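You operate a simulated robot arm through the tools that you are given. There is no shell and no other tool.

The job below is to be done with a simulated robot arm. You get a single attempt, and the scene is never put back.

TASK
The header knocks: tighten its clamp, then run water to try it.
Fine: teal driver, back on its post; open the red drain cock and shut it again. Where these are worked on the way, their far stop is far enough and under half their travel is too little: red drain cock.

It is judged by the outcome, as a careful person would: the job done as asked, and still so three seconds after it is handed in. It fails if anything else is knocked over, pushed out of place, dropped, spilled or broken.

THE ROBOT
A 7-joint arm with a two-finger parallel gripper, fixed in place. Base frame: the origin is at the foot of the arm, x ahead of it, y to its left, z up. Lengths are in m, angles in degrees, forces in N, time in s.
With the tool pointing down near the work surface it reaches from about 0.22 to 0.72 m from the base axis. Its first joint turns from -115.0 to 115.0 degrees. Payload 3.91 kg.
Tool frame: the origin (TCP) lies between the finger pads and is the grasp point; the fingertips stand 0.03 m ahead of it; z points along the fingers, y is the line along which they close. The gripper opens to 0.11 m. The fingers are 0.02 m wide and 0.01 m thick; the gripper's body (0.048 by 0.112 m) begins 0.055 m behind the TCP.
Orientation is told as [roll, pitch, yaw] about the base's x, y, z axes, in that order, counted from this pose: with the fingers straight down and closing along the base's y, the tool's x points along the base's -x, its y along +y and its z along -z.

THE INTERFACE
- The arm moves only by the tool arm_command. Its argument "plan" is a list that holds one entry, the list of rows, each a list of 7 numbers: the shift along the base's x, y, z in m, then the turn, a rotation vector about the base's x, y, z in degrees, then the closure, from 0 (fully open) to 1 (shut). In form: [[[dx, dy, dz, wx, wy, wz, gripper], ...]]. A call has 1 to 20 rows; each row shifts and turns the commanded pose from where the row before left it. A row lasts 0.2 s, in which the tool goes at most 0.05 m and 8.6 degrees; a call with a longer step from one row to the next is refused whole, and so is a gripper value outside its range. A pose out of reach is approached as far as the arm can. The call stops where the force on the tool passes 60 N (or 10 N more than at its start, if that is more) or the arm is blocked; 0.2 s more then pass. The fingers move at their own pace (about 0.108 m/s each) and stop on an object; they squeeze with about 23 N. The grip force told is the motor's: it shows also when the fingers shut on nothing. Time passes only in rows, and 0.2 s behind the last, so rows that do not move let the fingers close. It gives the time, the measured TCP pose, the force on the tool (base axes), the opening and the grip force at its end, in the units of the frame above (readings bear some noise), with the torque about the TCP (base axes, N m) and any sound that the robot's microphone picked up.
- Cameras (640 x 400 px; columns grow to the right, rows downward): "scene" is fixed at [0.402, -0.4939, 1.6602]; the picture's right is [1.00, -0.06, 0.00], its down [-0.03, -0.52, -0.85] and it looks along [0.05, 0.85, -0.52] (base axes); focal length 327 px, centre (320, 200). "wrist" rides on the gripper at [0.072, 0.017, -0.103] in the tool frame; the picture's right is [-0.23, 0.97, 0.00], its down [-0.76, -0.18, -0.62] and it looks along [-0.61, -0.14, 0.78] (tool axes); focal length 222 px, centre (320, 200). There is no depth. A picture from a camera that has moved, and an enlarged one, comes with that camera's place and axes in the base frame and with its lens. The place of the scene camera against the robot may be out by one fixed shift of up to 0.012 m in any direction.
- capture(camera): a new picture of that camera. It takes no simulated time.
- move_column(by): slides the trunk up (or, below 0, down) by that many m; the arm rides with it, the base frame stays. It gives what a move gives, with no picture.
- zoom(camera, box): a new picture of the part [left, top, right, bottom] of that camera's present view, enlarged. It takes no simulated time.
- sign_off(): hands the job in; it is judged then, once.

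Nothing tells you positions but the pictures and the camera data. Unless the task says otherwise, let go and move clear before handing in.

The tools are called after "Call:" as name(argument=value, ...) on one line, values as JSON. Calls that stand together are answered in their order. arm_command: Moves the arm, as the interface text tells. Its arguments: {"type":"object","properties":{"plan":{"type":"array"}},"required":["plan"]} The other tools are called the same way: move_column (by) slides the trunk up or down; capture (camera) takes a picture; zoom (camera, box) takes an enlarged picture of a part of a camera's view; sign_off () hands the job in.

At the start:

```text
t: 0.0
eef_pos: [0.3244, 0.3418, 1.3937]
tcp_rot: [0.0, 0.1, 0.0]
wrist_force: [0.1, 0.3, -0.4]
wrist_torque: [-0.06, -0.03, -0.04]
width: 0.1104
gripper_force: 0.0
trunk travel left (down, up): [-0.9, 0.09]
```

scene: 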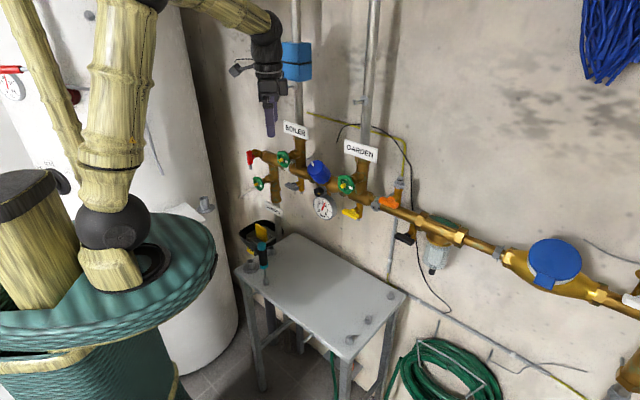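
wrist: 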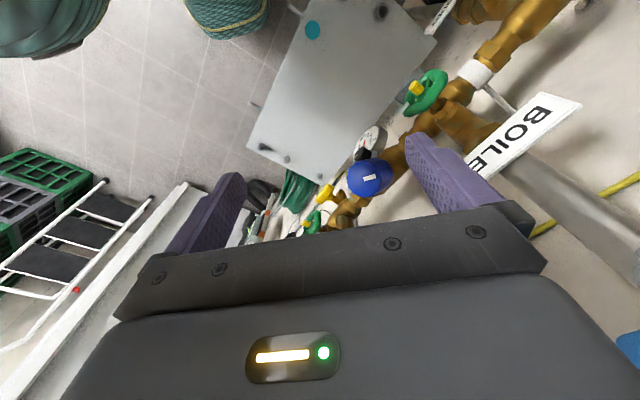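

I see a plumbing header on a wall with valves, a small table with a driver on a post, and the arm raised high on its column. I'll start with enlarged views to find the clamp, the teal driver, and the red drain cock.

Call:
zoom(camera="scene", box=[220, 110, 380, 210])

Call:
zoom(camera="scene", box=[220, 200, 420, 325])

Call:
zoom(camera="scene", box=[340, 160, 500, 260])

Call:
zoom(camera="scene", box=[220, 0, 420, 125])

Call:
zoom(camera="scene", box=[480, 220, 640, 320])

```text
4.00 times, centred on (300, 160) of scene
camera zoom: at [0.402, -0.4939, 1.6602], right [1.0, -0.06, 0.0], down [-0.03, -0.52, -0.85], along [0.05, 0.85, -0.52], focal length 1310 px, centre (400, 360)
```

zoom: 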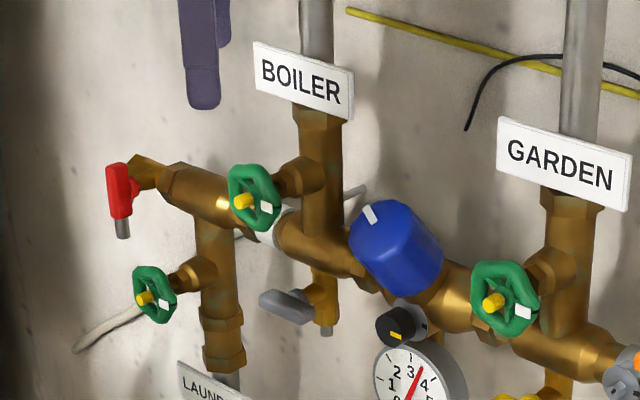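

```text
3.20 times, centred on (320, 262) of scene
camera zoom: at [0.402, -0.4939, 1.6602], right [1.0, -0.06, 0.0], down [-0.03, -0.52, -0.85], along [0.05, 0.85, -0.52], focal length 1048 px, centre (320, 0)
```

zoom: 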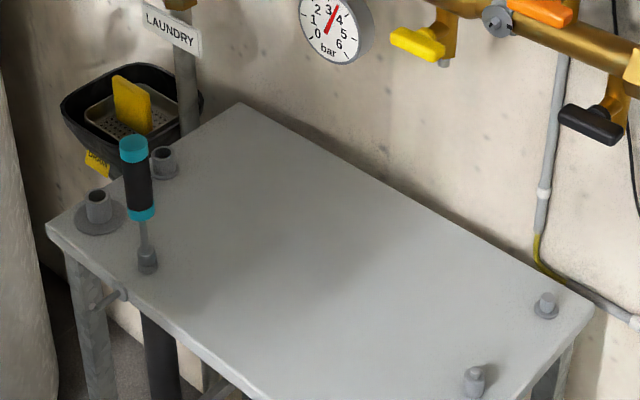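

```text
4.00 times, centred on (420, 210) of scene
camera zoom: at [0.402, -0.4939, 1.6602], right [1.0, -0.06, 0.0], down [-0.03, -0.52, -0.85], along [0.05, 0.85, -0.52], focal length 1310 px, centre (-80, 160)
```

zoom: 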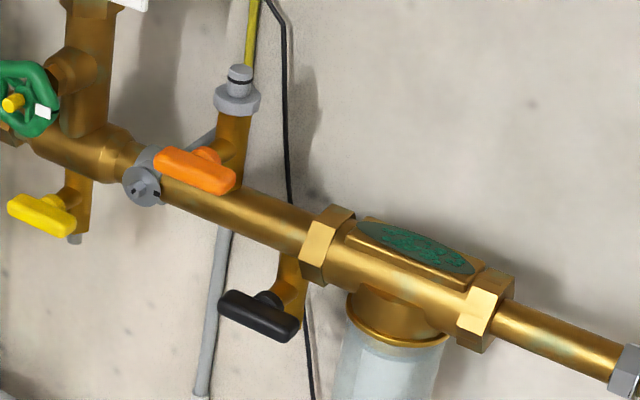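

```text
3.20 times, centred on (320, 62) of scene
camera zoom: at [0.402, -0.4939, 1.6602], right [1.0, -0.06, 0.0], down [-0.03, -0.52, -0.85], along [0.05, 0.85, -0.52], focal length 1048 px, centre (320, 640)
```

zoom: 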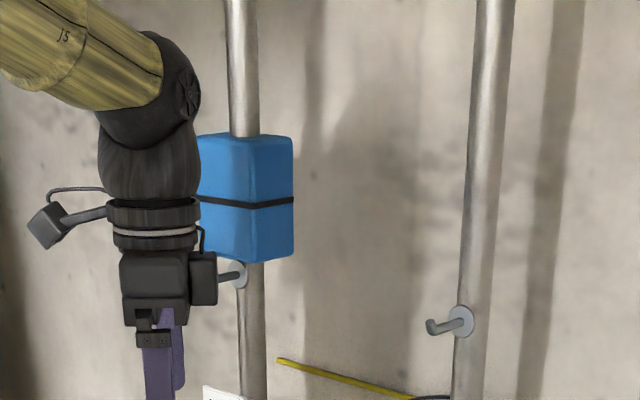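

```text
4.00 times, centred on (560, 270) of scene
camera zoom: at [0.402, -0.4939, 1.6602], right [1.0, -0.06, 0.0], down [-0.03, -0.52, -0.85], along [0.05, 0.85, -0.52], focal length 1310 px, centre (-640, -80)
```

zoom: 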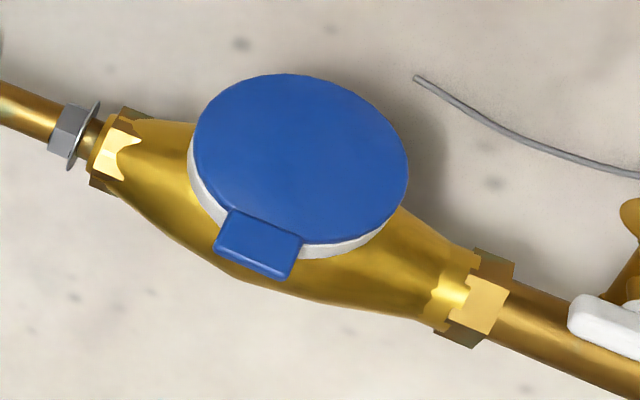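

The header runs obliquely along the wall; the grey slotted clamp screw appears between the GARDEN riser and the orange cock, and the red cock is at the header's left end. I'll look closer with the wrist camera before moving.

Call:
zoom(camera="wrist", box=[280, 60, 440, 160])

Call:
zoom(camera="wrist", box=[240, 140, 400, 240])

Call:
zoom(camera="wrist", box=[400, 0, 640, 150])

Call:
zoom(camera="wrist", box=[230, 0, 430, 125])

Call:
zoom(camera="scene", box=[360, 175, 424, 215])

Call:
zoom(camera="scene", box=[230, 140, 294, 180])

Call:
zoom(camera="scene", box=[230, 235, 294, 290])

```text
4.00 times, centred on (360, 110) of wrist
camera zoom: at [0.2512, 0.3583, 1.4975], right [0.23, 0.97, 0.0], down [0.76, -0.18, 0.62], along [0.61, -0.14, -0.78], focal length 888 px, centre (160, 560)
```

zoom: 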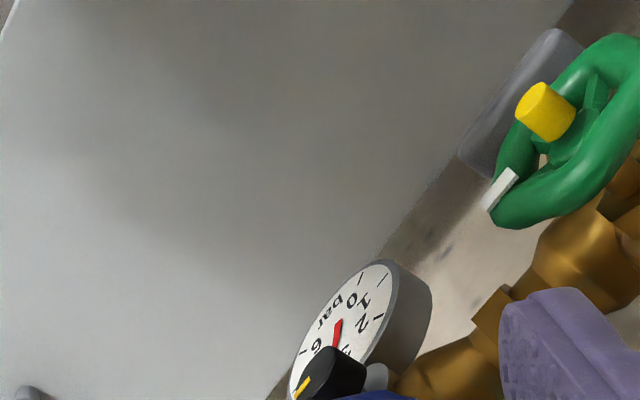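

```text
4.00 times, centred on (320, 190) of wrist
camera zoom: at [0.2512, 0.3583, 1.4975], right [0.23, 0.97, 0.0], down [0.76, -0.18, 0.62], along [0.61, -0.14, -0.78], focal length 888 px, centre (320, 240)
```

zoom: 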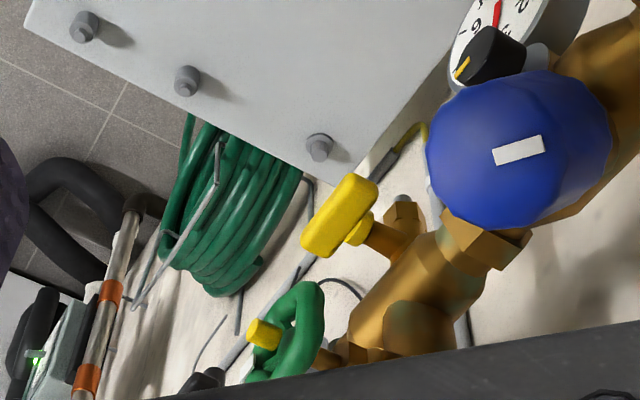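

```text
2.67 times, centred on (520, 75) of wrist
camera zoom: at [0.2512, 0.3583, 1.4975], right [0.23, 0.97, 0.0], down [0.76, -0.18, 0.62], along [0.61, -0.14, -0.78], focal length 592 px, centre (-213, 533)
```

zoom: 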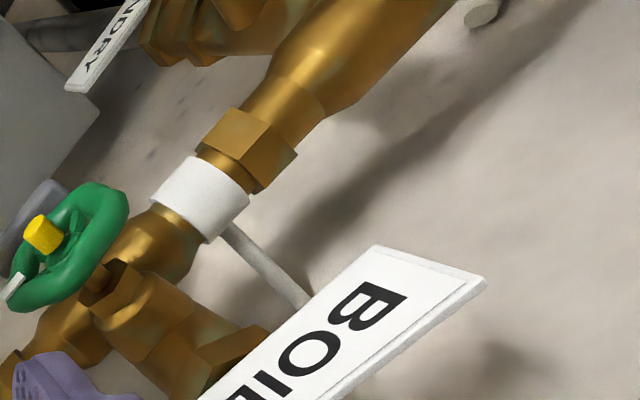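

```text
3.20 times, centred on (330, 62) of wrist
camera zoom: at [0.2512, 0.3583, 1.4975], right [0.23, 0.97, 0.0], down [0.76, -0.18, 0.62], along [0.61, -0.14, -0.78], focal length 711 px, centre (288, 640)
```

zoom: 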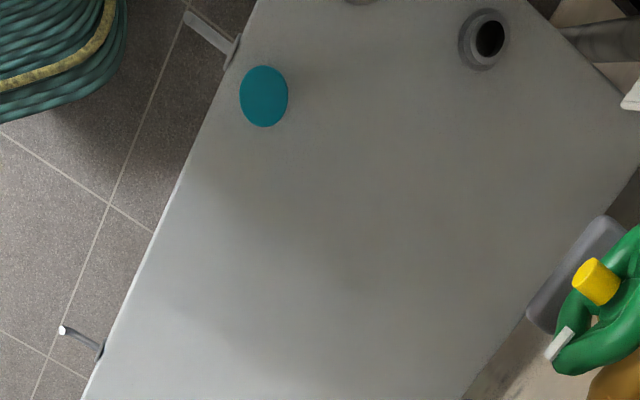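

```text
10.00 times, centred on (392, 195) of scene
camera zoom: at [0.402, -0.4939, 1.6602], right [1.0, -0.06, 0.0], down [-0.03, -0.52, -0.85], along [0.05, 0.85, -0.52], focal length 3274 px, centre (-400, 250)
```

zoom: 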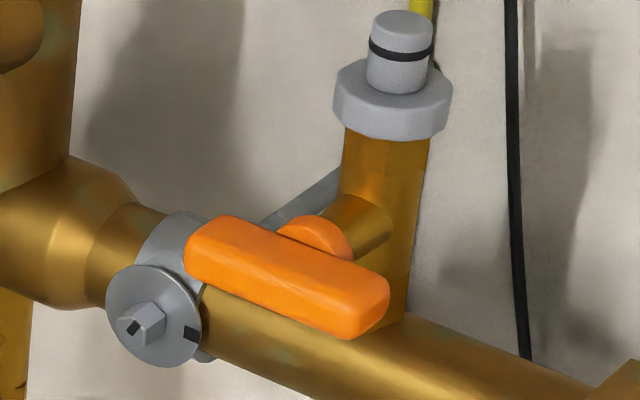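

```text
10.00 times, centred on (262, 160) of scene
camera zoom: at [0.402, -0.4939, 1.6602], right [1.0, -0.06, 0.0], down [-0.03, -0.52, -0.85], along [0.05, 0.85, -0.52], focal length 3274 px, centre (900, 600)
```

zoom: 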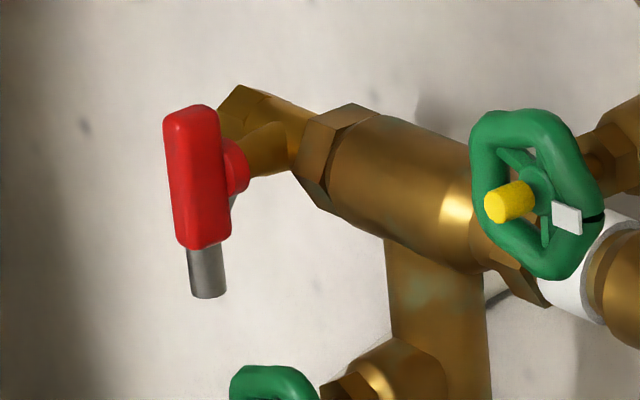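

```text
7.27 times, centred on (262, 262) of scene
camera zoom: at [0.402, -0.4939, 1.6602], right [1.0, -0.06, 0.0], down [-0.03, -0.52, -0.85], along [0.05, 0.85, -0.52], focal length 2381 px, centre (742, -254)
```

zoom: 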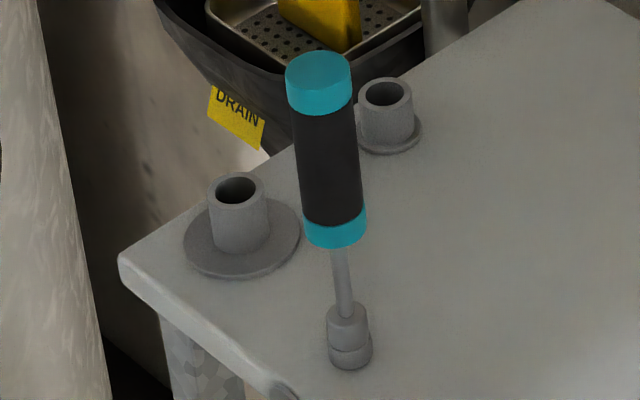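

The wall and header run at about 45° to the base axes, so the wall's inward normal is about (0.71, 0.71, 0). The clamp nut is a hex on a marked disc. I'll yaw the tool to face the wall square on and draw back a little for a better wrist view.

Call:
arm_command(plan=[[[-0.012, -0.012, 0, 0, 0, 7.5, 0], [-0.012, -0.012, 0, 0, 0, 7.5, 0], [-0.012, -0.012, 0, 0, 0, 7.5, 0], [-0.012, -0.012, 0, 0, 0, 7.5, 0], [-0.012, -0.012, 0, 0, 0, 7.5, 0], [-0.012, -0.012, 0, 0, 0, 7.5, 0]]])

Call:
capture(camera="wrist")

Call:
capture(camera="scene")

```text
t: 1.4
eef_pos: [0.2489, 0.2706, 1.3951]
tcp_rot: [0.0, 0.0, 45.2]
wrist_force: [0.2, 0.3, -0.2]
wrist_torque: [0.01, -0.04, -0.01]
width: 0.11
gripper_force: 0.1
trunk travel left (down, up): [-0.9, 0.09]
```

```text
taken
camera wrist: at [0.1872, 0.2297, 1.4975], right [-0.53, 0.85, 0.0], down [0.66, 0.41, 0.62], along [0.53, 0.33, -0.78], focal length 222 px, centre (320, 200)
```

wrist: 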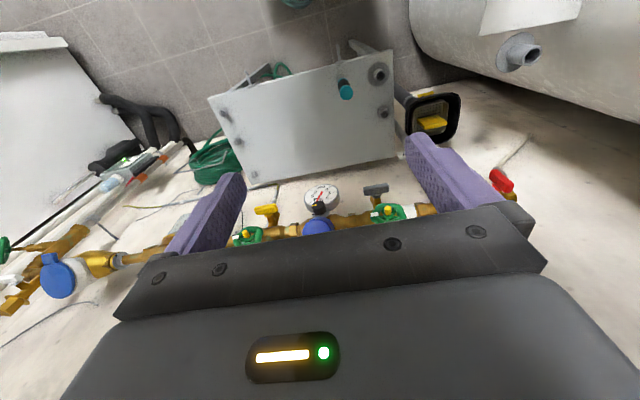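

```text
taken
```

scene: 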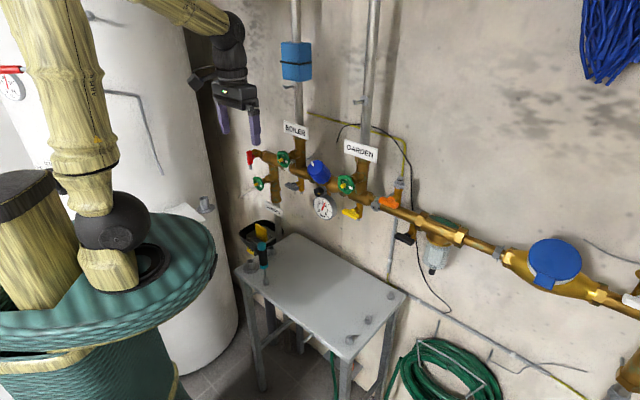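

The yaw matches the wall. Now I'll enlarge the wrist view of the table/driver and the header for triangulation.

Call:
zoom(camera="wrist", box=[310, 50, 422, 120])

Call:
zoom(camera="wrist", box=[220, 170, 440, 250])

Call:
zoom(camera="wrist", box=[380, 90, 540, 220])

Call:
zoom(camera="wrist", box=[80, 190, 200, 290])

```text
5.71 times, centred on (366, 85) of wrist
camera zoom: at [0.1872, 0.2297, 1.4975], right [-0.53, 0.85, 0.0], down [0.66, 0.41, 0.62], along [0.53, 0.33, -0.78], focal length 1269 px, centre (57, 857)
```

zoom: 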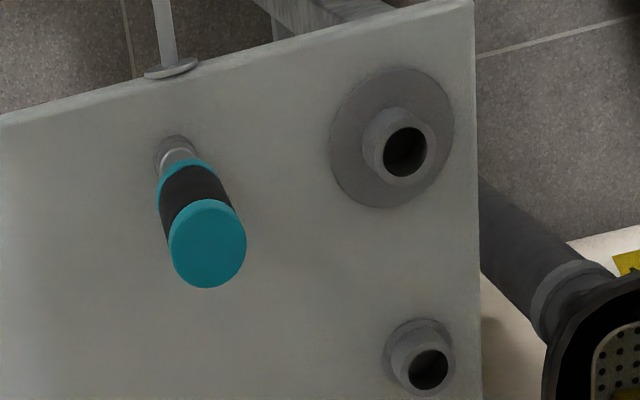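

```text
2.91 times, centred on (330, 210) of wrist
camera zoom: at [0.1872, 0.2297, 1.4975], right [-0.53, 0.85, 0.0], down [0.66, 0.41, 0.62], along [0.53, 0.33, -0.78], focal length 646 px, centre (291, 171)
```

zoom: 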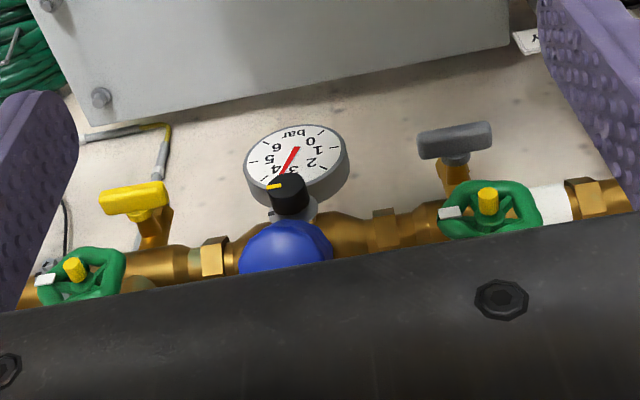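

```text
3.08 times, centred on (460, 155) of wrist
camera zoom: at [0.1872, 0.2297, 1.4975], right [-0.53, 0.85, 0.0], down [0.66, 0.41, 0.62], along [0.53, 0.33, -0.78], focal length 684 px, centre (-111, 338)
```

zoom: 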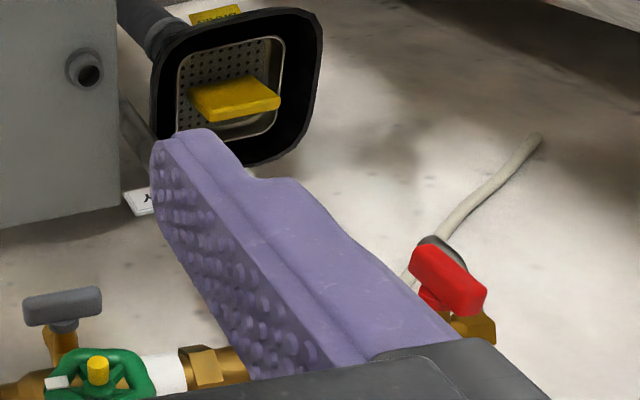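

```text
4.00 times, centred on (140, 240) of wrist
camera zoom: at [0.1872, 0.2297, 1.4975], right [-0.53, 0.85, 0.0], down [0.66, 0.41, 0.62], along [0.53, 0.33, -0.78], focal length 888 px, centre (1040, 40)
```

zoom: 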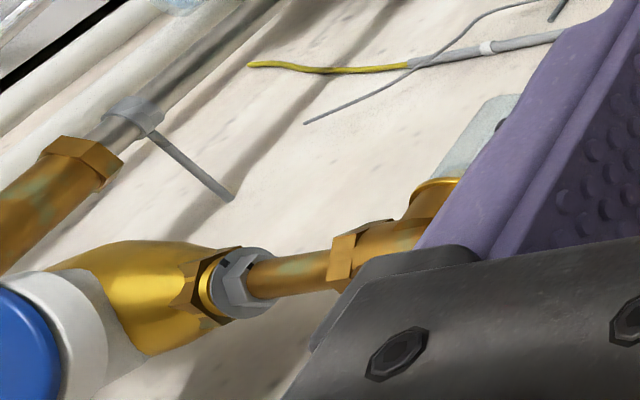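

The driver's cap centre triangulates to about (0.260, 0.344, 0.968), on a table at about z 0.77; the red handle is near (0.20, 0.66, 1.14) and directly over the tundish. I'll lower the trunk and turn the empty hand horizontal in front of the clamp to inspect the nut and check that the posture is reachable.

Call:
move_column(by=-0.2)

Call:
arm_command(plan=[[[0.015, -0.015, 0, 5.3, -5.3, 0, 0], [0.015, -0.015, 0, 5.3, -5.3, 0, 0], [0.015, -0.015, 0, 5.3, -5.3, 0, 0], [0.015, -0.015, 0, 5.3, -5.3, 0, 0], [0.015, -0.015, 0, 5.3, -5.3, 0, 0], [0.015, -0.015, 0, 5.3, -5.3, 0, 0]]])

Call:
capture(camera="wrist")

Call:
capture(camera="scene")

```text
t: 3.6
eef_pos: [0.2512, 0.2706, 1.1938]
tcp_rot: [0.0, 0.0, 45.1]
wrist_force: [-0.3, 0.1, 0.5]
wrist_torque: [0.01, -0.01, 0.0]
width: 0.11
gripper_force: 0.1
trunk travel left (down, up): [-0.7, 0.29]
```

```text
t: 5.0
eef_pos: [0.3425, 0.1785, 1.1945]
tcp_rot: [0.1, -45.1, 44.9]
wrist_force: [-0.2, -0.3, 0.7]
wrist_torque: [0.04, 0.03, 0.02]
width: 0.1102
gripper_force: 0.1
trunk travel left (down, up): [-0.7, 0.29]
```

```text
taken
camera wrist: at [0.2424, 0.1021, 1.2149], right [-0.57, 0.8, 0.16], down [0.19, -0.06, 0.98], along [0.79, 0.59, -0.12], focal length 222 px, centre (320, 200)
```

wrist: 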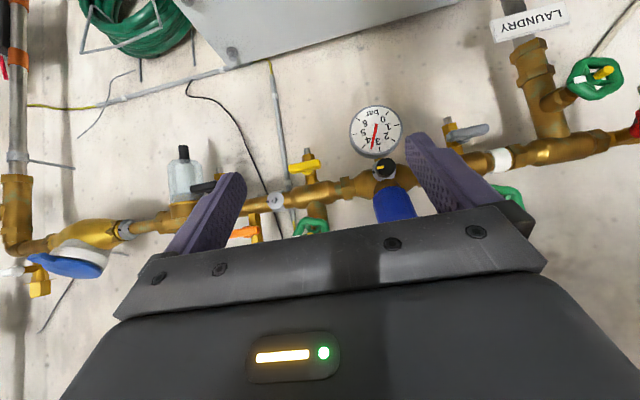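

```text
taken
```

scene: 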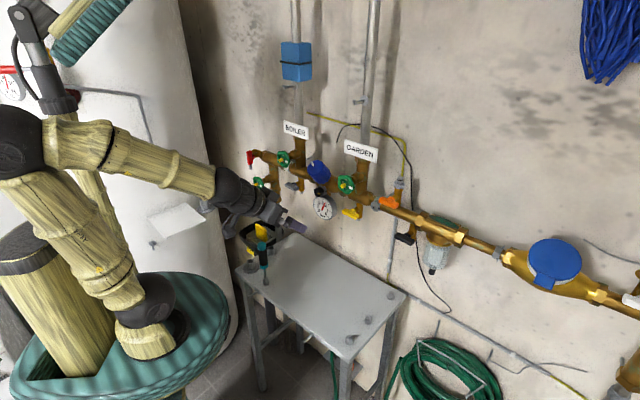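

The hand is now pitched 45° and the clamp shows at about (277, 200) in the wrist view. I'll zoom on it and along the header.

Call:
zoom(camera="wrist", box=[245, 170, 341, 245])

Call:
zoom(camera="wrist", box=[440, 60, 640, 185])

Call:
zoom(camera="scene", box=[0, 0, 320, 400])

```text
5.33 times, centred on (293, 208) of wrist
camera zoom: at [0.2424, 0.1021, 1.2149], right [-0.57, 0.8, 0.16], down [0.19, -0.06, 0.98], along [0.79, 0.59, -0.12], focal length 1185 px, centre (464, 160)
```

zoom: 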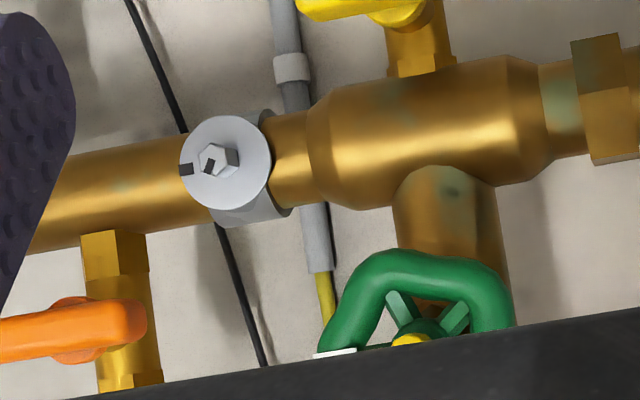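

```text
3.20 times, centred on (540, 122) of wrist
camera zoom: at [0.2424, 0.1021, 1.2149], right [-0.57, 0.8, 0.16], down [0.19, -0.06, 0.98], along [0.79, 0.59, -0.12], focal length 711 px, centre (-384, 448)
```

zoom: 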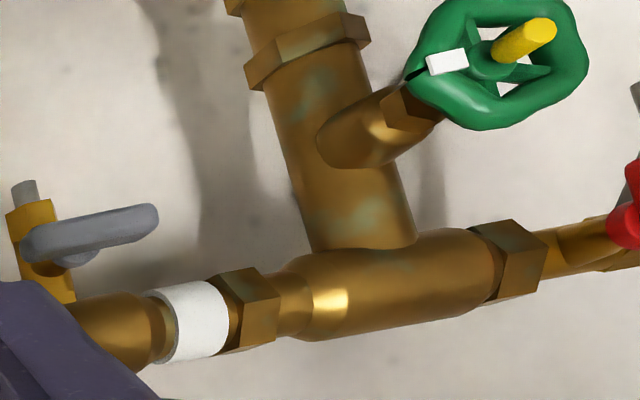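

```text
1.00 times, centred on (160, 200) of scene (not enlarged: the box is as wide or as high as the picture)
camera zoom: at [0.402, -0.4939, 1.6602], right [1.0, -0.06, 0.0], down [-0.03, -0.52, -0.85], along [0.05, 0.85, -0.52], focal length 327 px, centre (480, 200)
```

zoom: 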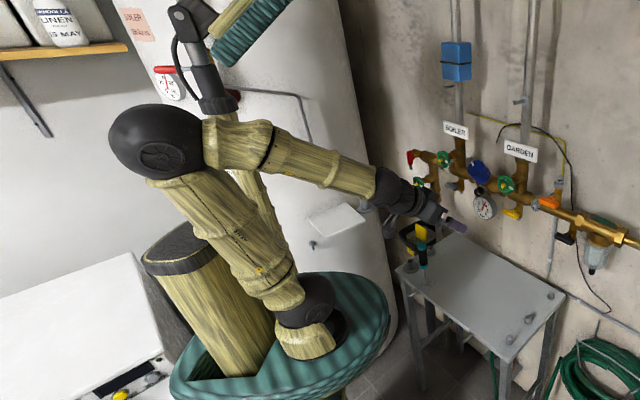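

Call:
zoom(camera="wrist", box=[268, 188, 292, 203])

Call:
zoom(camera="scene", box=[368, 195, 384, 213])

Call:
zoom(camera="wrist", box=[600, 90, 640, 150])

```text
16.00 times, centred on (280, 196) of wrist
camera zoom: at [0.2424, 0.1021, 1.2149], right [-0.57, 0.8, 0.16], down [0.19, -0.06, 0.98], along [0.79, 0.59, -0.12], focal length 3554 px, centre (960, 272)
```

zoom: 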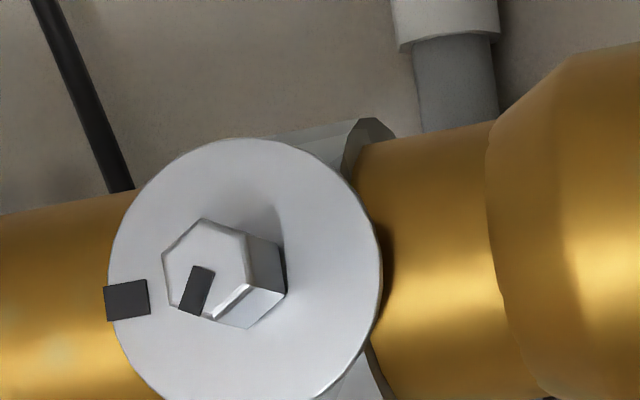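

```text
16.00 times, centred on (376, 204) of scene
camera zoom: at [0.402, -0.4939, 1.6602], right [1.0, -0.06, 0.0], down [-0.03, -0.52, -0.85], along [0.05, 0.85, -0.52], focal length 5239 px, centre (-576, 136)
```

zoom: 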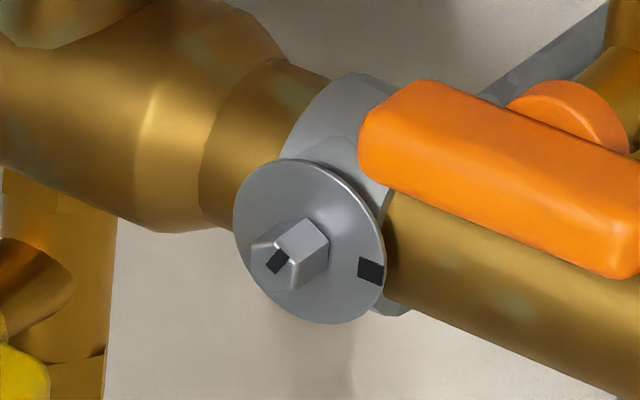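

```text
6.67 times, centred on (620, 120) of wrist
camera zoom: at [0.2424, 0.1021, 1.2149], right [-0.57, 0.8, 0.16], down [0.19, -0.06, 0.98], along [0.79, 0.59, -0.12], focal length 1481 px, centre (-1680, 733)
```

zoom: 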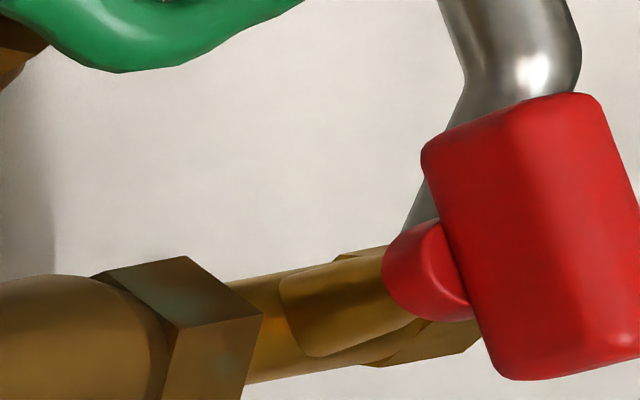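

The enlarged views show the hex pointer at about 1 o'clock and the disc's mark at 3 o'clock, seen facing the wall. Tightening should therefore be roughly 60° clockwise. I put the nut near (0.596, 0.265, 1.157). I'll finish pitching the hand level in front of it to confirm reach and measure it better.

Call:
arm_command(plan=[[[0.022, -0.005, -0.006, 5.3, -5.3, 0, 0], [0.022, -0.005, -0.006, 5.3, -5.3, 0, 0], [0.022, -0.005, -0.006, 5.3, -5.3, 0, 0], [0.022, -0.005, -0.006, 5.3, -5.3, 0, 0], [0.022, -0.005, -0.006, 5.3, -5.3, 0, 0], [0.022, -0.005, -0.006, 5.3, -5.3, 0, 0]]])

Call:
capture(camera="wrist")

Call:
capture(camera="scene")

```text
t: 6.4
eef_pos: [0.4642, 0.1692, 1.1865]
tcp_rot: [2.4, -81.9, 45.2]
wrist_force: [0.1, -0.9, -0.1]
wrist_torque: [0.03, -0.01, 0.03]
width: 0.1103
gripper_force: 0.0
out of reach, approached as far as the arm can: row 1, 2, 3, 4, 5
trunk travel left (down, up): [-0.7, 0.29]
```

```text
taken
camera wrist: at [0.3751, 0.097, 1.1288], right [-0.7, 0.68, 0.23], down [-0.21, -0.5, 0.84], along [0.69, 0.54, 0.49], focal length 222 px, centre (320, 200)
```

wrist: 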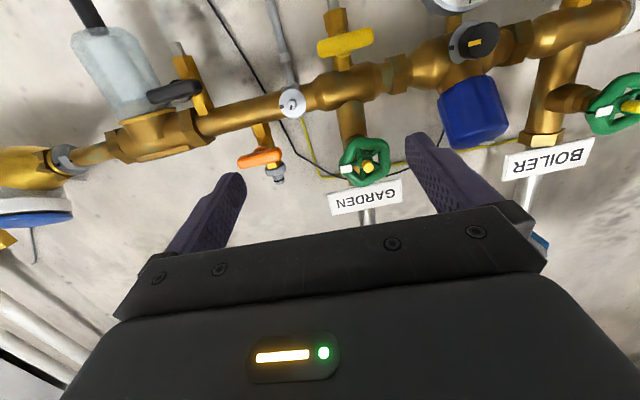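

```text
taken
```

scene: 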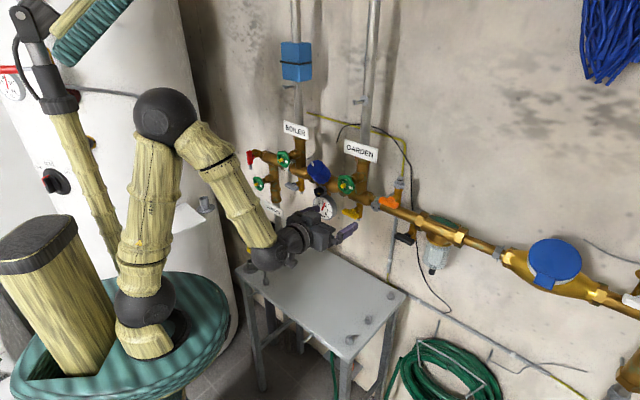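

The level pose runs into a wrist limit with the shoulder this high. I'll pitch the hand back, raise it by the arm, lower the trunk to compensate, and try again.

Call:
arm_command(plan=[[[-0.022, 0.005, 0.0, -5.3, 5.3, 0, 0], [-0.022, 0.005, 0.0, -5.3, 5.3, 0, 0], [-0.022, 0.005, 0.006, -5.3, 5.3, 0, 0], [-0.022, 0.005, 0.04, -5.3, 5.3, 0, 0], [-0.022, 0.005, 0.04, -5.3, 5.3, 0, 0], [-0.022, 0.005, 0.04, -5.3, 5.3, 0, 0], [0, 0, 0.04, 0, 0, 0, 0], [0, 0, 0.04, 0, 0, 0, 0], [0, 0, 0.04, 0, 0, 0, 0]]])

Call:
move_column(by=-0.25)

Call:
capture(camera="scene")

```text
t: 8.4
eef_pos: [0.3503, 0.2118, 1.422]
tcp_rot: [2.6, -36.8, 45.0]
wrist_force: [0.5, 0.8, -0.1]
wrist_torque: [-0.02, 0.04, 0.01]
width: 0.11
gripper_force: 0.0
out of reach, approached as far as the arm can: row 5, 6
trunk travel left (down, up): [-0.7, 0.29]
```

```text
t: 10.9
eef_pos: [0.3509, 0.2103, 1.1723]
tcp_rot: [2.8, -37.0, 45.0]
wrist_force: [1.1, -0.7, 0.2]
wrist_torque: [0.0, 0.01, 0.04]
width: 0.1103
gripper_force: 0.1
trunk travel left (down, up): [-0.45, 0.54]
```

```text
taken
```

scene: 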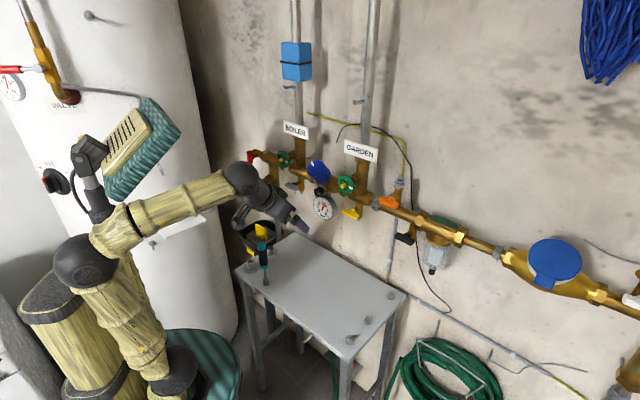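

Call:
arm_command(plan=[[[0.018, -0.0093, -0.002, 5.3, -5.3, 0, 0], [0.018, -0.0093, -0.002, 5.3, -5.3, 0, 0], [0.018, -0.0093, -0.002, 5.3, -5.3, 0, 0], [0.018, -0.0093, -0.002, 5.3, -5.3, 0, 0], [0.018, -0.0093, -0.002, 5.3, -5.3, 0, 0], [0.018, -0.0093, -0.002, 5.3, -5.3, 0, 0], [0.018, -0.0093, -0.002, 5.3, -5.3, 0, 0]]])

Call:
capture(camera="wrist")

Call:
capture(camera="scene")

```text
t: 12.6
eef_pos: [0.4758, 0.1459, 1.1581]
tcp_rot: [3.6, -89.3, 43.9]
wrist_force: [-1.2, -0.4, -0.4]
wrist_torque: [-0.02, 0.01, 0.02]
width: 0.1101
gripper_force: 0.0
trunk travel left (down, up): [-0.45, 0.54]
```

```text
taken
camera wrist: at [0.394, 0.0794, 1.0845], right [-0.72, 0.66, 0.23], down [-0.28, -0.57, 0.77], along [0.64, 0.49, 0.6], focal length 222 px, centre (320, 200)
```

wrist: 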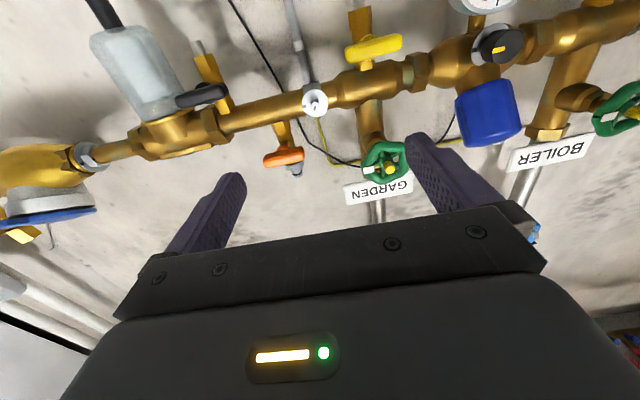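

```text
taken
```

scene: 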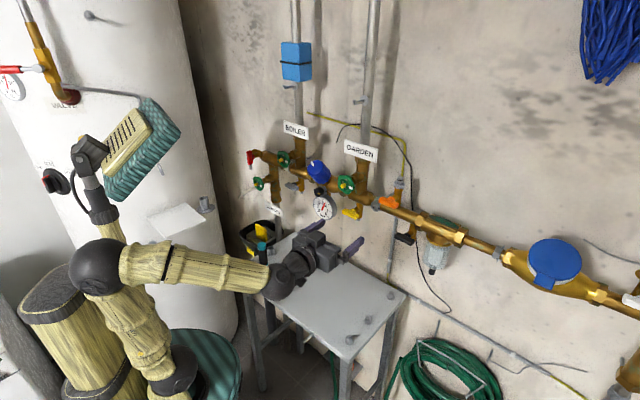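

The level pose works with the trunk here. I'll measure the clamp from this view.

Call:
zoom(camera="wrist", box=[299, 85, 331, 117])

Call:
zoom(camera="wrist", box=[60, 0, 640, 220])

```text
12.50 times, centred on (315, 101) of wrist
camera zoom: at [0.394, 0.0794, 1.0845], right [-0.72, 0.66, 0.23], down [-0.28, -0.57, 0.77], along [0.64, 0.49, 0.6], focal length 2776 px, centre (382, 1438)
```

zoom: 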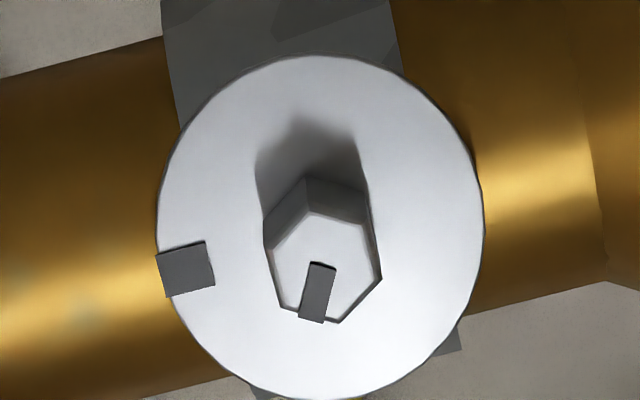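

```text
1.10 times, centred on (350, 110) of wrist
camera zoom: at [0.394, 0.0794, 1.0845], right [-0.72, 0.66, 0.23], down [-0.28, -0.57, 0.77], along [0.64, 0.49, 0.6], focal length 245 px, centre (287, 299)
```

zoom: 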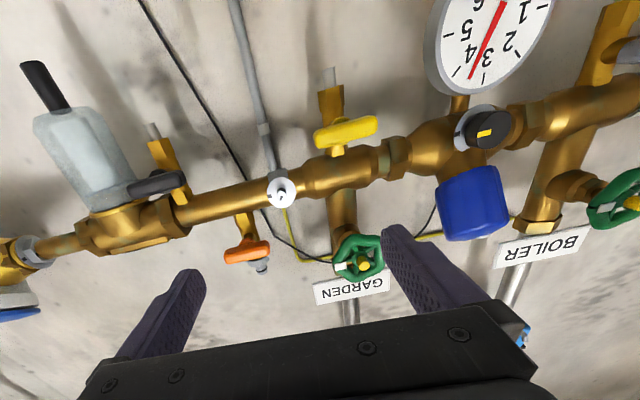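

The nut's front is now fixed at about (0.592, 0.264, 1.154). Next I'll turn the hand back to pointing down above the teal driver.

Call:
arm_command(plan=[[[-0.018, 0.0165, 0.0, -5.25, 5.25, -1.25, 0], [-0.018, 0.0165, 0.0, -5.25, 5.25, -1.25, 0], [-0.018, 0.0165, 0, -5.25, 5.25, 0, 0], [-0.018, 0.0165, 0, -5.25, 5.25, 0, 0], [-0.018, 0.0165, 0, -5.25, 5.25, 0, 0], [-0.018, 0.0165, 0, -5.25, 5.25, 0, 0], [-0.018, 0.0165, 0, -5.25, 5.25, 0, 0], [-0.018, 0.0165, 0, -5.25, 5.25, 0, 0], [-0.018, 0.0165, 0, -5.25, 5.25, 0, 0], [-0.018, 0.0165, 0, -5.25, 5.25, 0, 0], [-0.018, 0.0165, 0, -5.25, 5.25, 0, 0], [-0.018, 0.0165, 0, -5.25, 5.25, 0, 0]]])

Call:
capture(camera="wrist")

Call:
capture(camera="scene")

```text
t: 15.2
eef_pos: [0.2608, 0.3442, 1.1577]
tcp_rot: [0.3, -0.1, 44.7]
wrist_force: [-0.4, -0.7, -0.4]
wrist_torque: [-0.02, 0.02, 0.02]
width: 0.1098
gripper_force: 0.0
trunk travel left (down, up): [-0.45, 0.54]
```

```text
taken
camera wrist: at [0.1977, 0.3039, 1.2593], right [-0.52, 0.85, 0.0], down [0.67, 0.41, 0.63], along [0.53, 0.33, -0.78], focal length 222 px, centre (320, 200)
```

wrist: 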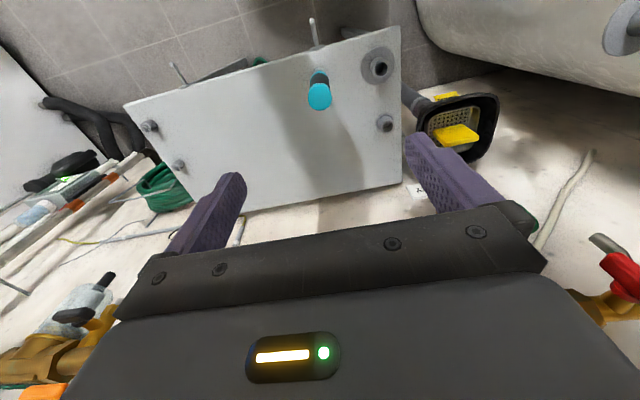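

```text
taken
```

scene: 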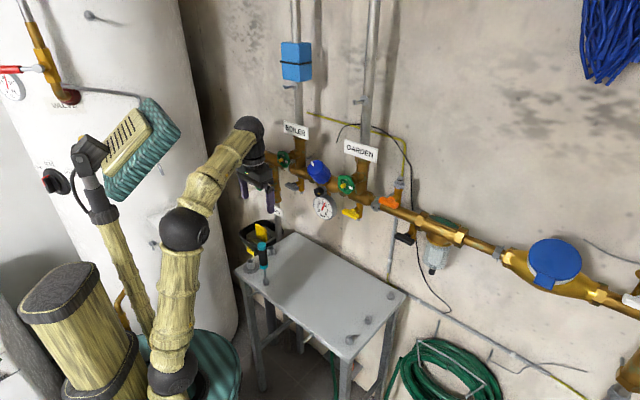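

Call:
zoom(camera="wrist", box=[288, 60, 352, 120])

```text
6.67 times, centred on (320, 90) of wrist
camera zoom: at [0.1977, 0.3039, 1.2593], right [-0.52, 0.85, 0.0], down [0.67, 0.41, 0.63], along [0.53, 0.33, -0.78], focal length 1481 px, centre (320, 933)
```

zoom: 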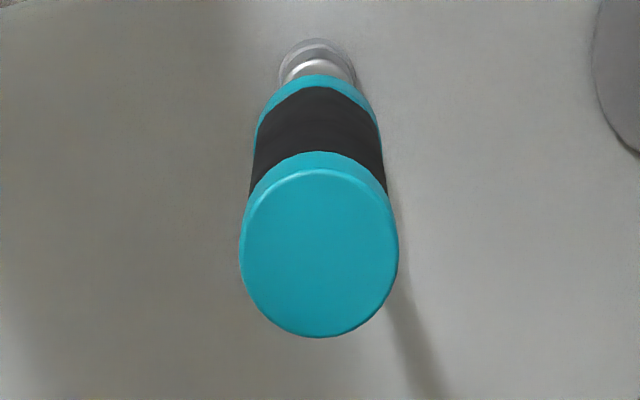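

The cap is centred under the tool axis. I'll descend most of the way with the fingers open, then check.

Call:
arm_command(plan=[[[-0.001, -0.001, -0.036, 0, 0, 0, 0], [-0.001, -0.001, -0.036, 0, 0, 0, 0], [0, 0, -0.036, 0, 0, 0, 0], [0, 0, -0.036, 0, 0, 0, 0], [0, 0, -0.036, 0, 0, 0, 0]]])

Call:
capture(camera="wrist")

Call:
zoom(camera="scene", box=[200, 180, 328, 300])

```text
t: 16.4
eef_pos: [0.2576, 0.3393, 0.9788]
tcp_rot: [0.2, -0.4, 44.7]
wrist_force: [0.9, -0.2, -0.5]
wrist_torque: [0.03, 0.02, -0.03]
width: 0.1099
gripper_force: 0.1
trunk travel left (down, up): [-0.45, 0.54]
```

```text
taken
camera wrist: at [0.1939, 0.2992, 1.0809], right [-0.52, 0.85, 0.01], down [0.67, 0.4, 0.63], along [0.53, 0.33, -0.78], focal length 222 px, centre (320, 200)
```

wrist: 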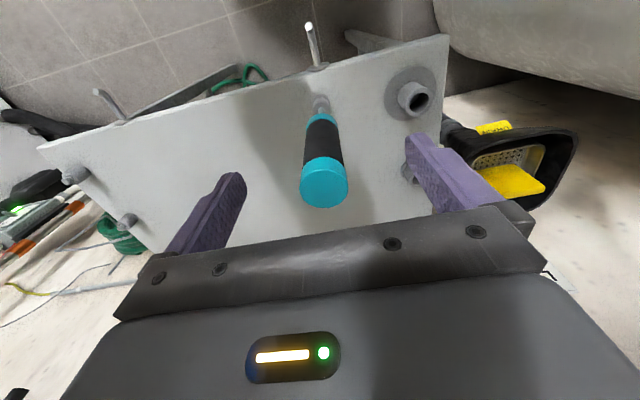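

```text
3.33 times, centred on (264, 240) of scene
camera zoom: at [0.402, -0.4939, 1.6602], right [1.0, -0.06, 0.0], down [-0.03, -0.52, -0.85], along [0.05, 0.85, -0.52], focal length 1091 px, centre (507, 67)
```

zoom: 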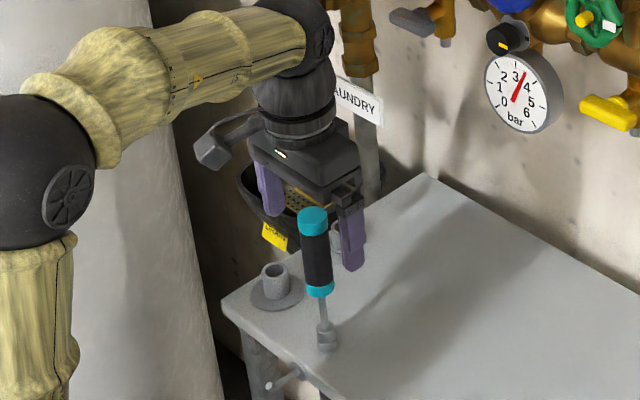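

Call:
zoom(camera="wrist", box=[270, 80, 380, 220])

```text
2.86 times, centred on (325, 150) of wrist
camera zoom: at [0.1939, 0.2992, 1.0809], right [-0.52, 0.85, 0.01], down [0.67, 0.4, 0.63], along [0.53, 0.33, -0.78], focal length 635 px, centre (306, 343)
```

zoom: 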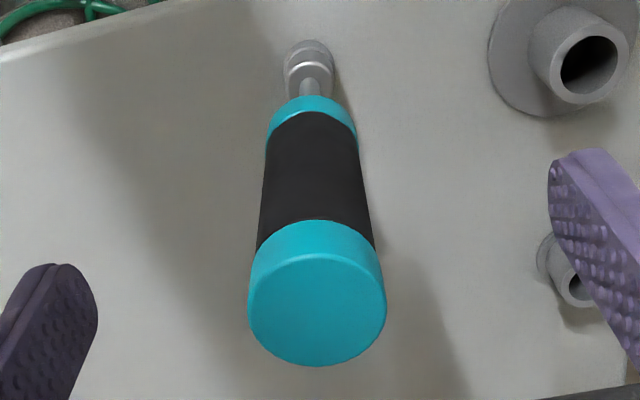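

I'll trim a few millimetres sideways, descend to the handle, and close.

Call:
arm_command(plan=[[[0.0024, 0.0047, 0, 0, 0, 0, 0], [0, 0, -0.027, 0, 0, 0, 0], [0, 0, -0.027, 0, 0, 0, 0], [0, 0, 0, 0, 0, 0, 0]]])

Call:
capture(camera="wrist")

Call:
zoom(camera="scene", box=[220, 200, 316, 290])

```text
t: 17.4
eef_pos: [0.2603, 0.3473, 0.9247]
tcp_rot: [0.2, -0.4, 44.7]
wrist_force: [-0.4, -0.4, 0.3]
wrist_torque: [-0.01, -0.01, 0.02]
width: 0.1099
gripper_force: 0.1
trunk travel left (down, up): [-0.45, 0.54]
```

```text
taken
camera wrist: at [0.1974, 0.3067, 1.0269], right [-0.52, 0.85, 0.0], down [0.67, 0.41, 0.63], along [0.53, 0.33, -0.78], focal length 222 px, centre (320, 200)
```

wrist: 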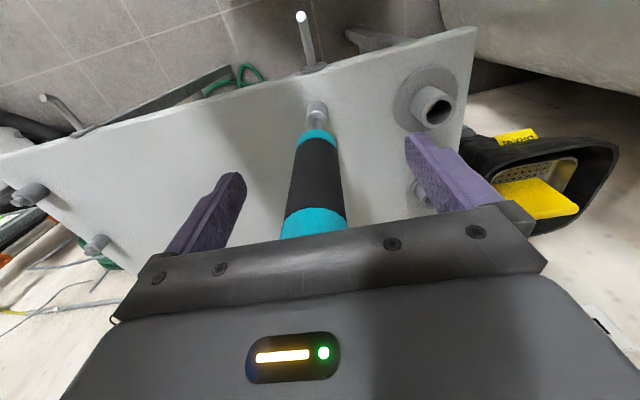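

```text
4.44 times, centred on (268, 245) of scene
camera zoom: at [0.402, -0.4939, 1.6602], right [1.0, -0.06, 0.0], down [-0.03, -0.52, -0.85], along [0.05, 0.85, -0.52], focal length 1455 px, centre (551, 0)
```

zoom: 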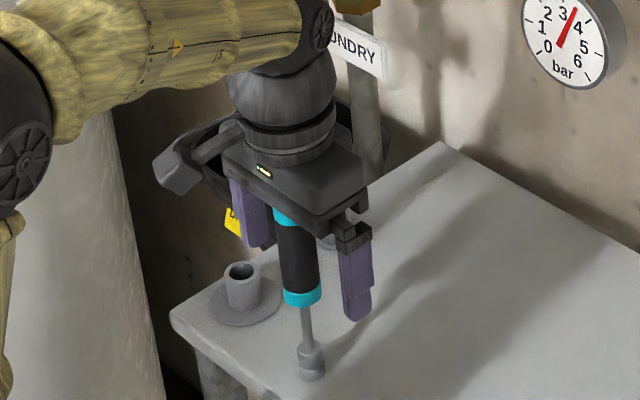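

Call:
arm_command(plan=[[[-0.0007, -0.0025, 0, 0, 0, 0, 0], [0, 0, 0, 0, 0, 0, 0.5], [0, 0, 0, 0, 0, 0, 0.68], [0, 0, 0, 0, 0, 0, 0.8], [0, 0, 0, 0, 0, 0, 1], [0, 0, 0, 0, 0, 0, 1]]])

Call:
capture(camera="wrist")

Call:
zoom(camera="scene", box=[220, 200, 316, 290])

```text
t: 18.8
eef_pos: [0.2605, 0.3435, 0.9249]
tcp_rot: [0.2, -0.3, 44.7]
wrist_force: [0.6, -2.4, 0.0]
wrist_torque: [-0.25, -0.23, -0.01]
width: 0.0283
gripper_force: 23.3
trunk travel left (down, up): [-0.45, 0.54]
```

```text
taken
camera wrist: at [0.1962, 0.3038, 1.0265], right [-0.52, 0.85, 0.0], down [0.67, 0.41, 0.63], along [0.53, 0.33, -0.78], focal length 222 px, centre (320, 200)
```

wrist: 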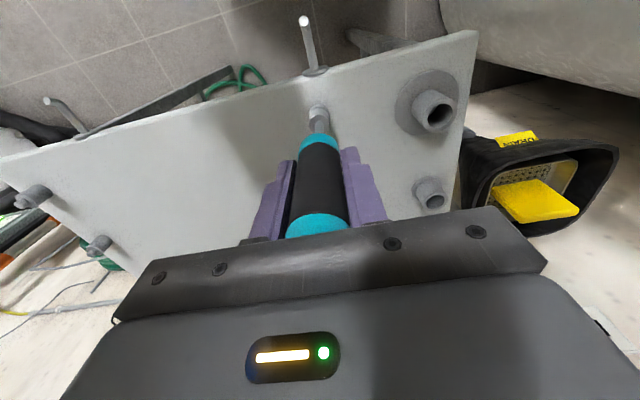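

```text
4.44 times, centred on (268, 245) of scene
camera zoom: at [0.402, -0.4939, 1.6602], right [1.0, -0.06, 0.0], down [-0.03, -0.52, -0.85], along [0.05, 0.85, -0.52], focal length 1455 px, centre (551, 0)
```

zoom: 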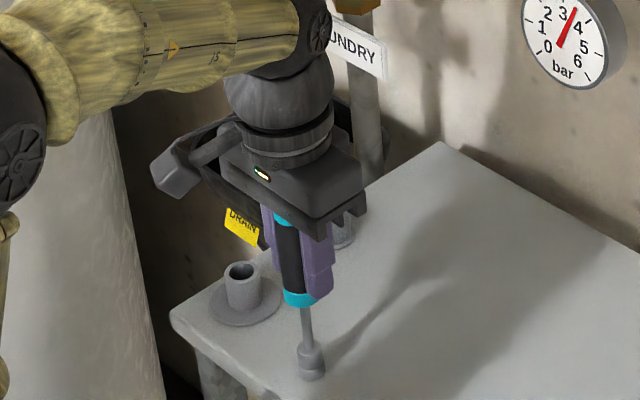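

The handle is held (width 0.028, grip 23 N); I'll record this grasp pose (0.2605, 0.3435, 0.925, yaw 44.7) for the return. Now I lift straight up off the post.

Call:
arm_command(plan=[[[0, 0, 0.01, 0, 0, 0, 1], [0, 0, 0.015, 0, 0, 0, 1], [0, 0, 0.02, 0, 0, 0, 1], [0, 0, 0.02, 0, 0, 0, 1], [0, 0, 0.02, 0, 0, 0, 1], [0, 0, 0, 0, 0, 0, 1]]])

Call:
capture(camera="wrist")

Call:
zoom(camera="scene", box=[220, 180, 316, 290])

Call:
zoom(camera="wrist", box=[280, 70, 360, 150])

```text
t: 20.1
eef_pos: [0.2596, 0.3444, 1.0087]
tcp_rot: [0.2, -0.5, 44.7]
wrist_force: [0.7, 1.1, -1.3]
wrist_torque: [-0.02, 0.04, 0.03]
width: 0.0283
gripper_force: 23.2
trunk travel left (down, up): [-0.45, 0.54]
```

```text
taken
camera wrist: at [0.196, 0.3039, 1.1112], right [-0.52, 0.85, 0.0], down [0.67, 0.41, 0.63], along [0.53, 0.33, -0.78], focal length 222 px, centre (320, 200)
```

wrist: 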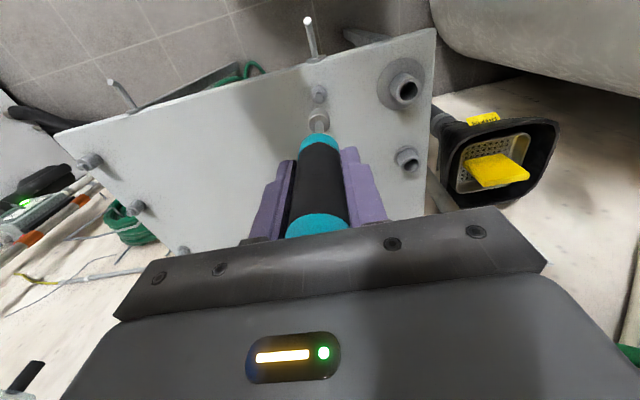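

```text
3.64 times, centred on (268, 235) of scene
camera zoom: at [0.402, -0.4939, 1.6602], right [1.0, -0.06, 0.0], down [-0.03, -0.52, -0.85], along [0.05, 0.85, -0.52], focal length 1191 px, centre (509, 73)
```

zoom: 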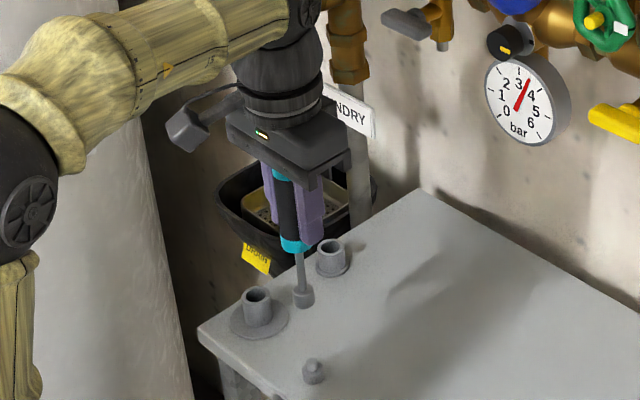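

```text
5.00 times, centred on (320, 110) of wrist
camera zoom: at [0.196, 0.3039, 1.1112], right [-0.52, 0.85, 0.0], down [0.67, 0.41, 0.63], along [0.53, 0.33, -0.78], focal length 1111 px, centre (320, 650)
```

zoom: 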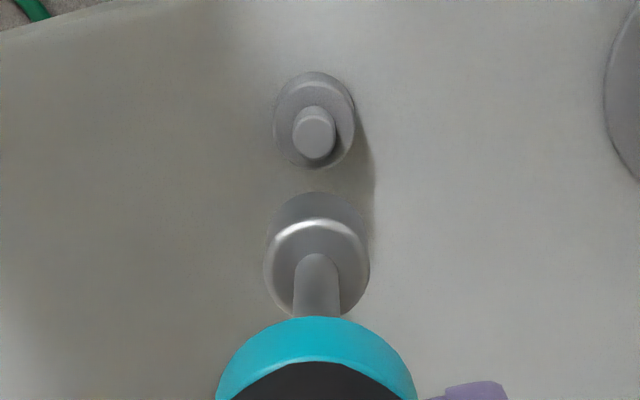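

The post is a round peg, now empty, and the driver is held straight. I'll raise it, travel right while pitching level, and stop well short of the clamp.

Call:
arm_command(plan=[[[0, 0, 0.035, 0, 0, 0, 1], [-0.002, -0.008, 0.035, 0, 0, 0, 1], [0.0146, -0.0192, 0.0066, 5.3, -5.3, 0, 1], [0.0146, -0.0192, 0.0066, 5.3, -5.3, 0, 1], [0.0146, -0.0192, 0.0066, 5.3, -5.3, 0, 1], [0.0146, -0.0192, 0.0066, 5.3, -5.3, 0, 1], [0.0146, -0.0192, 0.0066, 5.3, -5.3, 0, 1], [0.0146, -0.0192, 0.0066, 5.3, -5.3, 0, 1], [0.0146, -0.0192, 0.0066, 5.3, -5.3, 0, 1], [0.0146, -0.0192, 0.0066, 5.3, -5.3, 0, 1], [0.0146, -0.0192, 0.0066, 5.3, -5.3, 0, 1], [0.0146, -0.0192, 0.0066, 5.3, -5.3, 0, 1]]])

Call:
capture(camera="scene")

Call:
capture(camera="wrist")

```text
t: 22.8
eef_pos: [0.4321, 0.1681, 1.1324]
tcp_rot: [1.5, -75.4, 43.5]
wrist_force: [0.0, 0.0, -1.5]
wrist_torque: [0.02, -0.01, -0.05]
width: 0.0284
gripper_force: 23.0
out of reach, approached as far as the arm can: row 8, 9
trunk travel left (down, up): [-0.45, 0.54]
```

```text
taken
```

scene: 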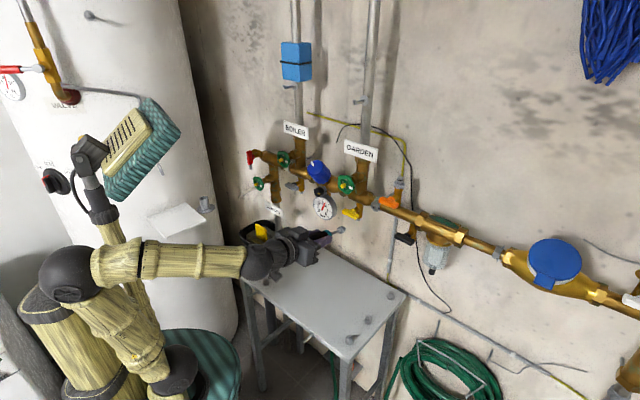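

```text
taken
camera wrist: at [0.3364, 0.0959, 1.087], right [-0.65, 0.73, 0.23], down [-0.16, -0.42, 0.89], along [0.75, 0.54, 0.39], focal length 222 px, centre (320, 200)
```

wrist: 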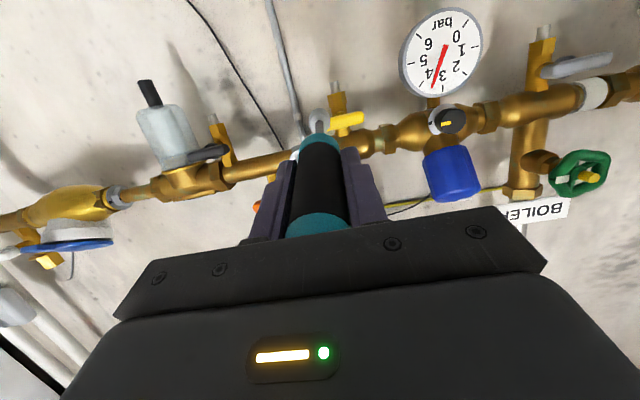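

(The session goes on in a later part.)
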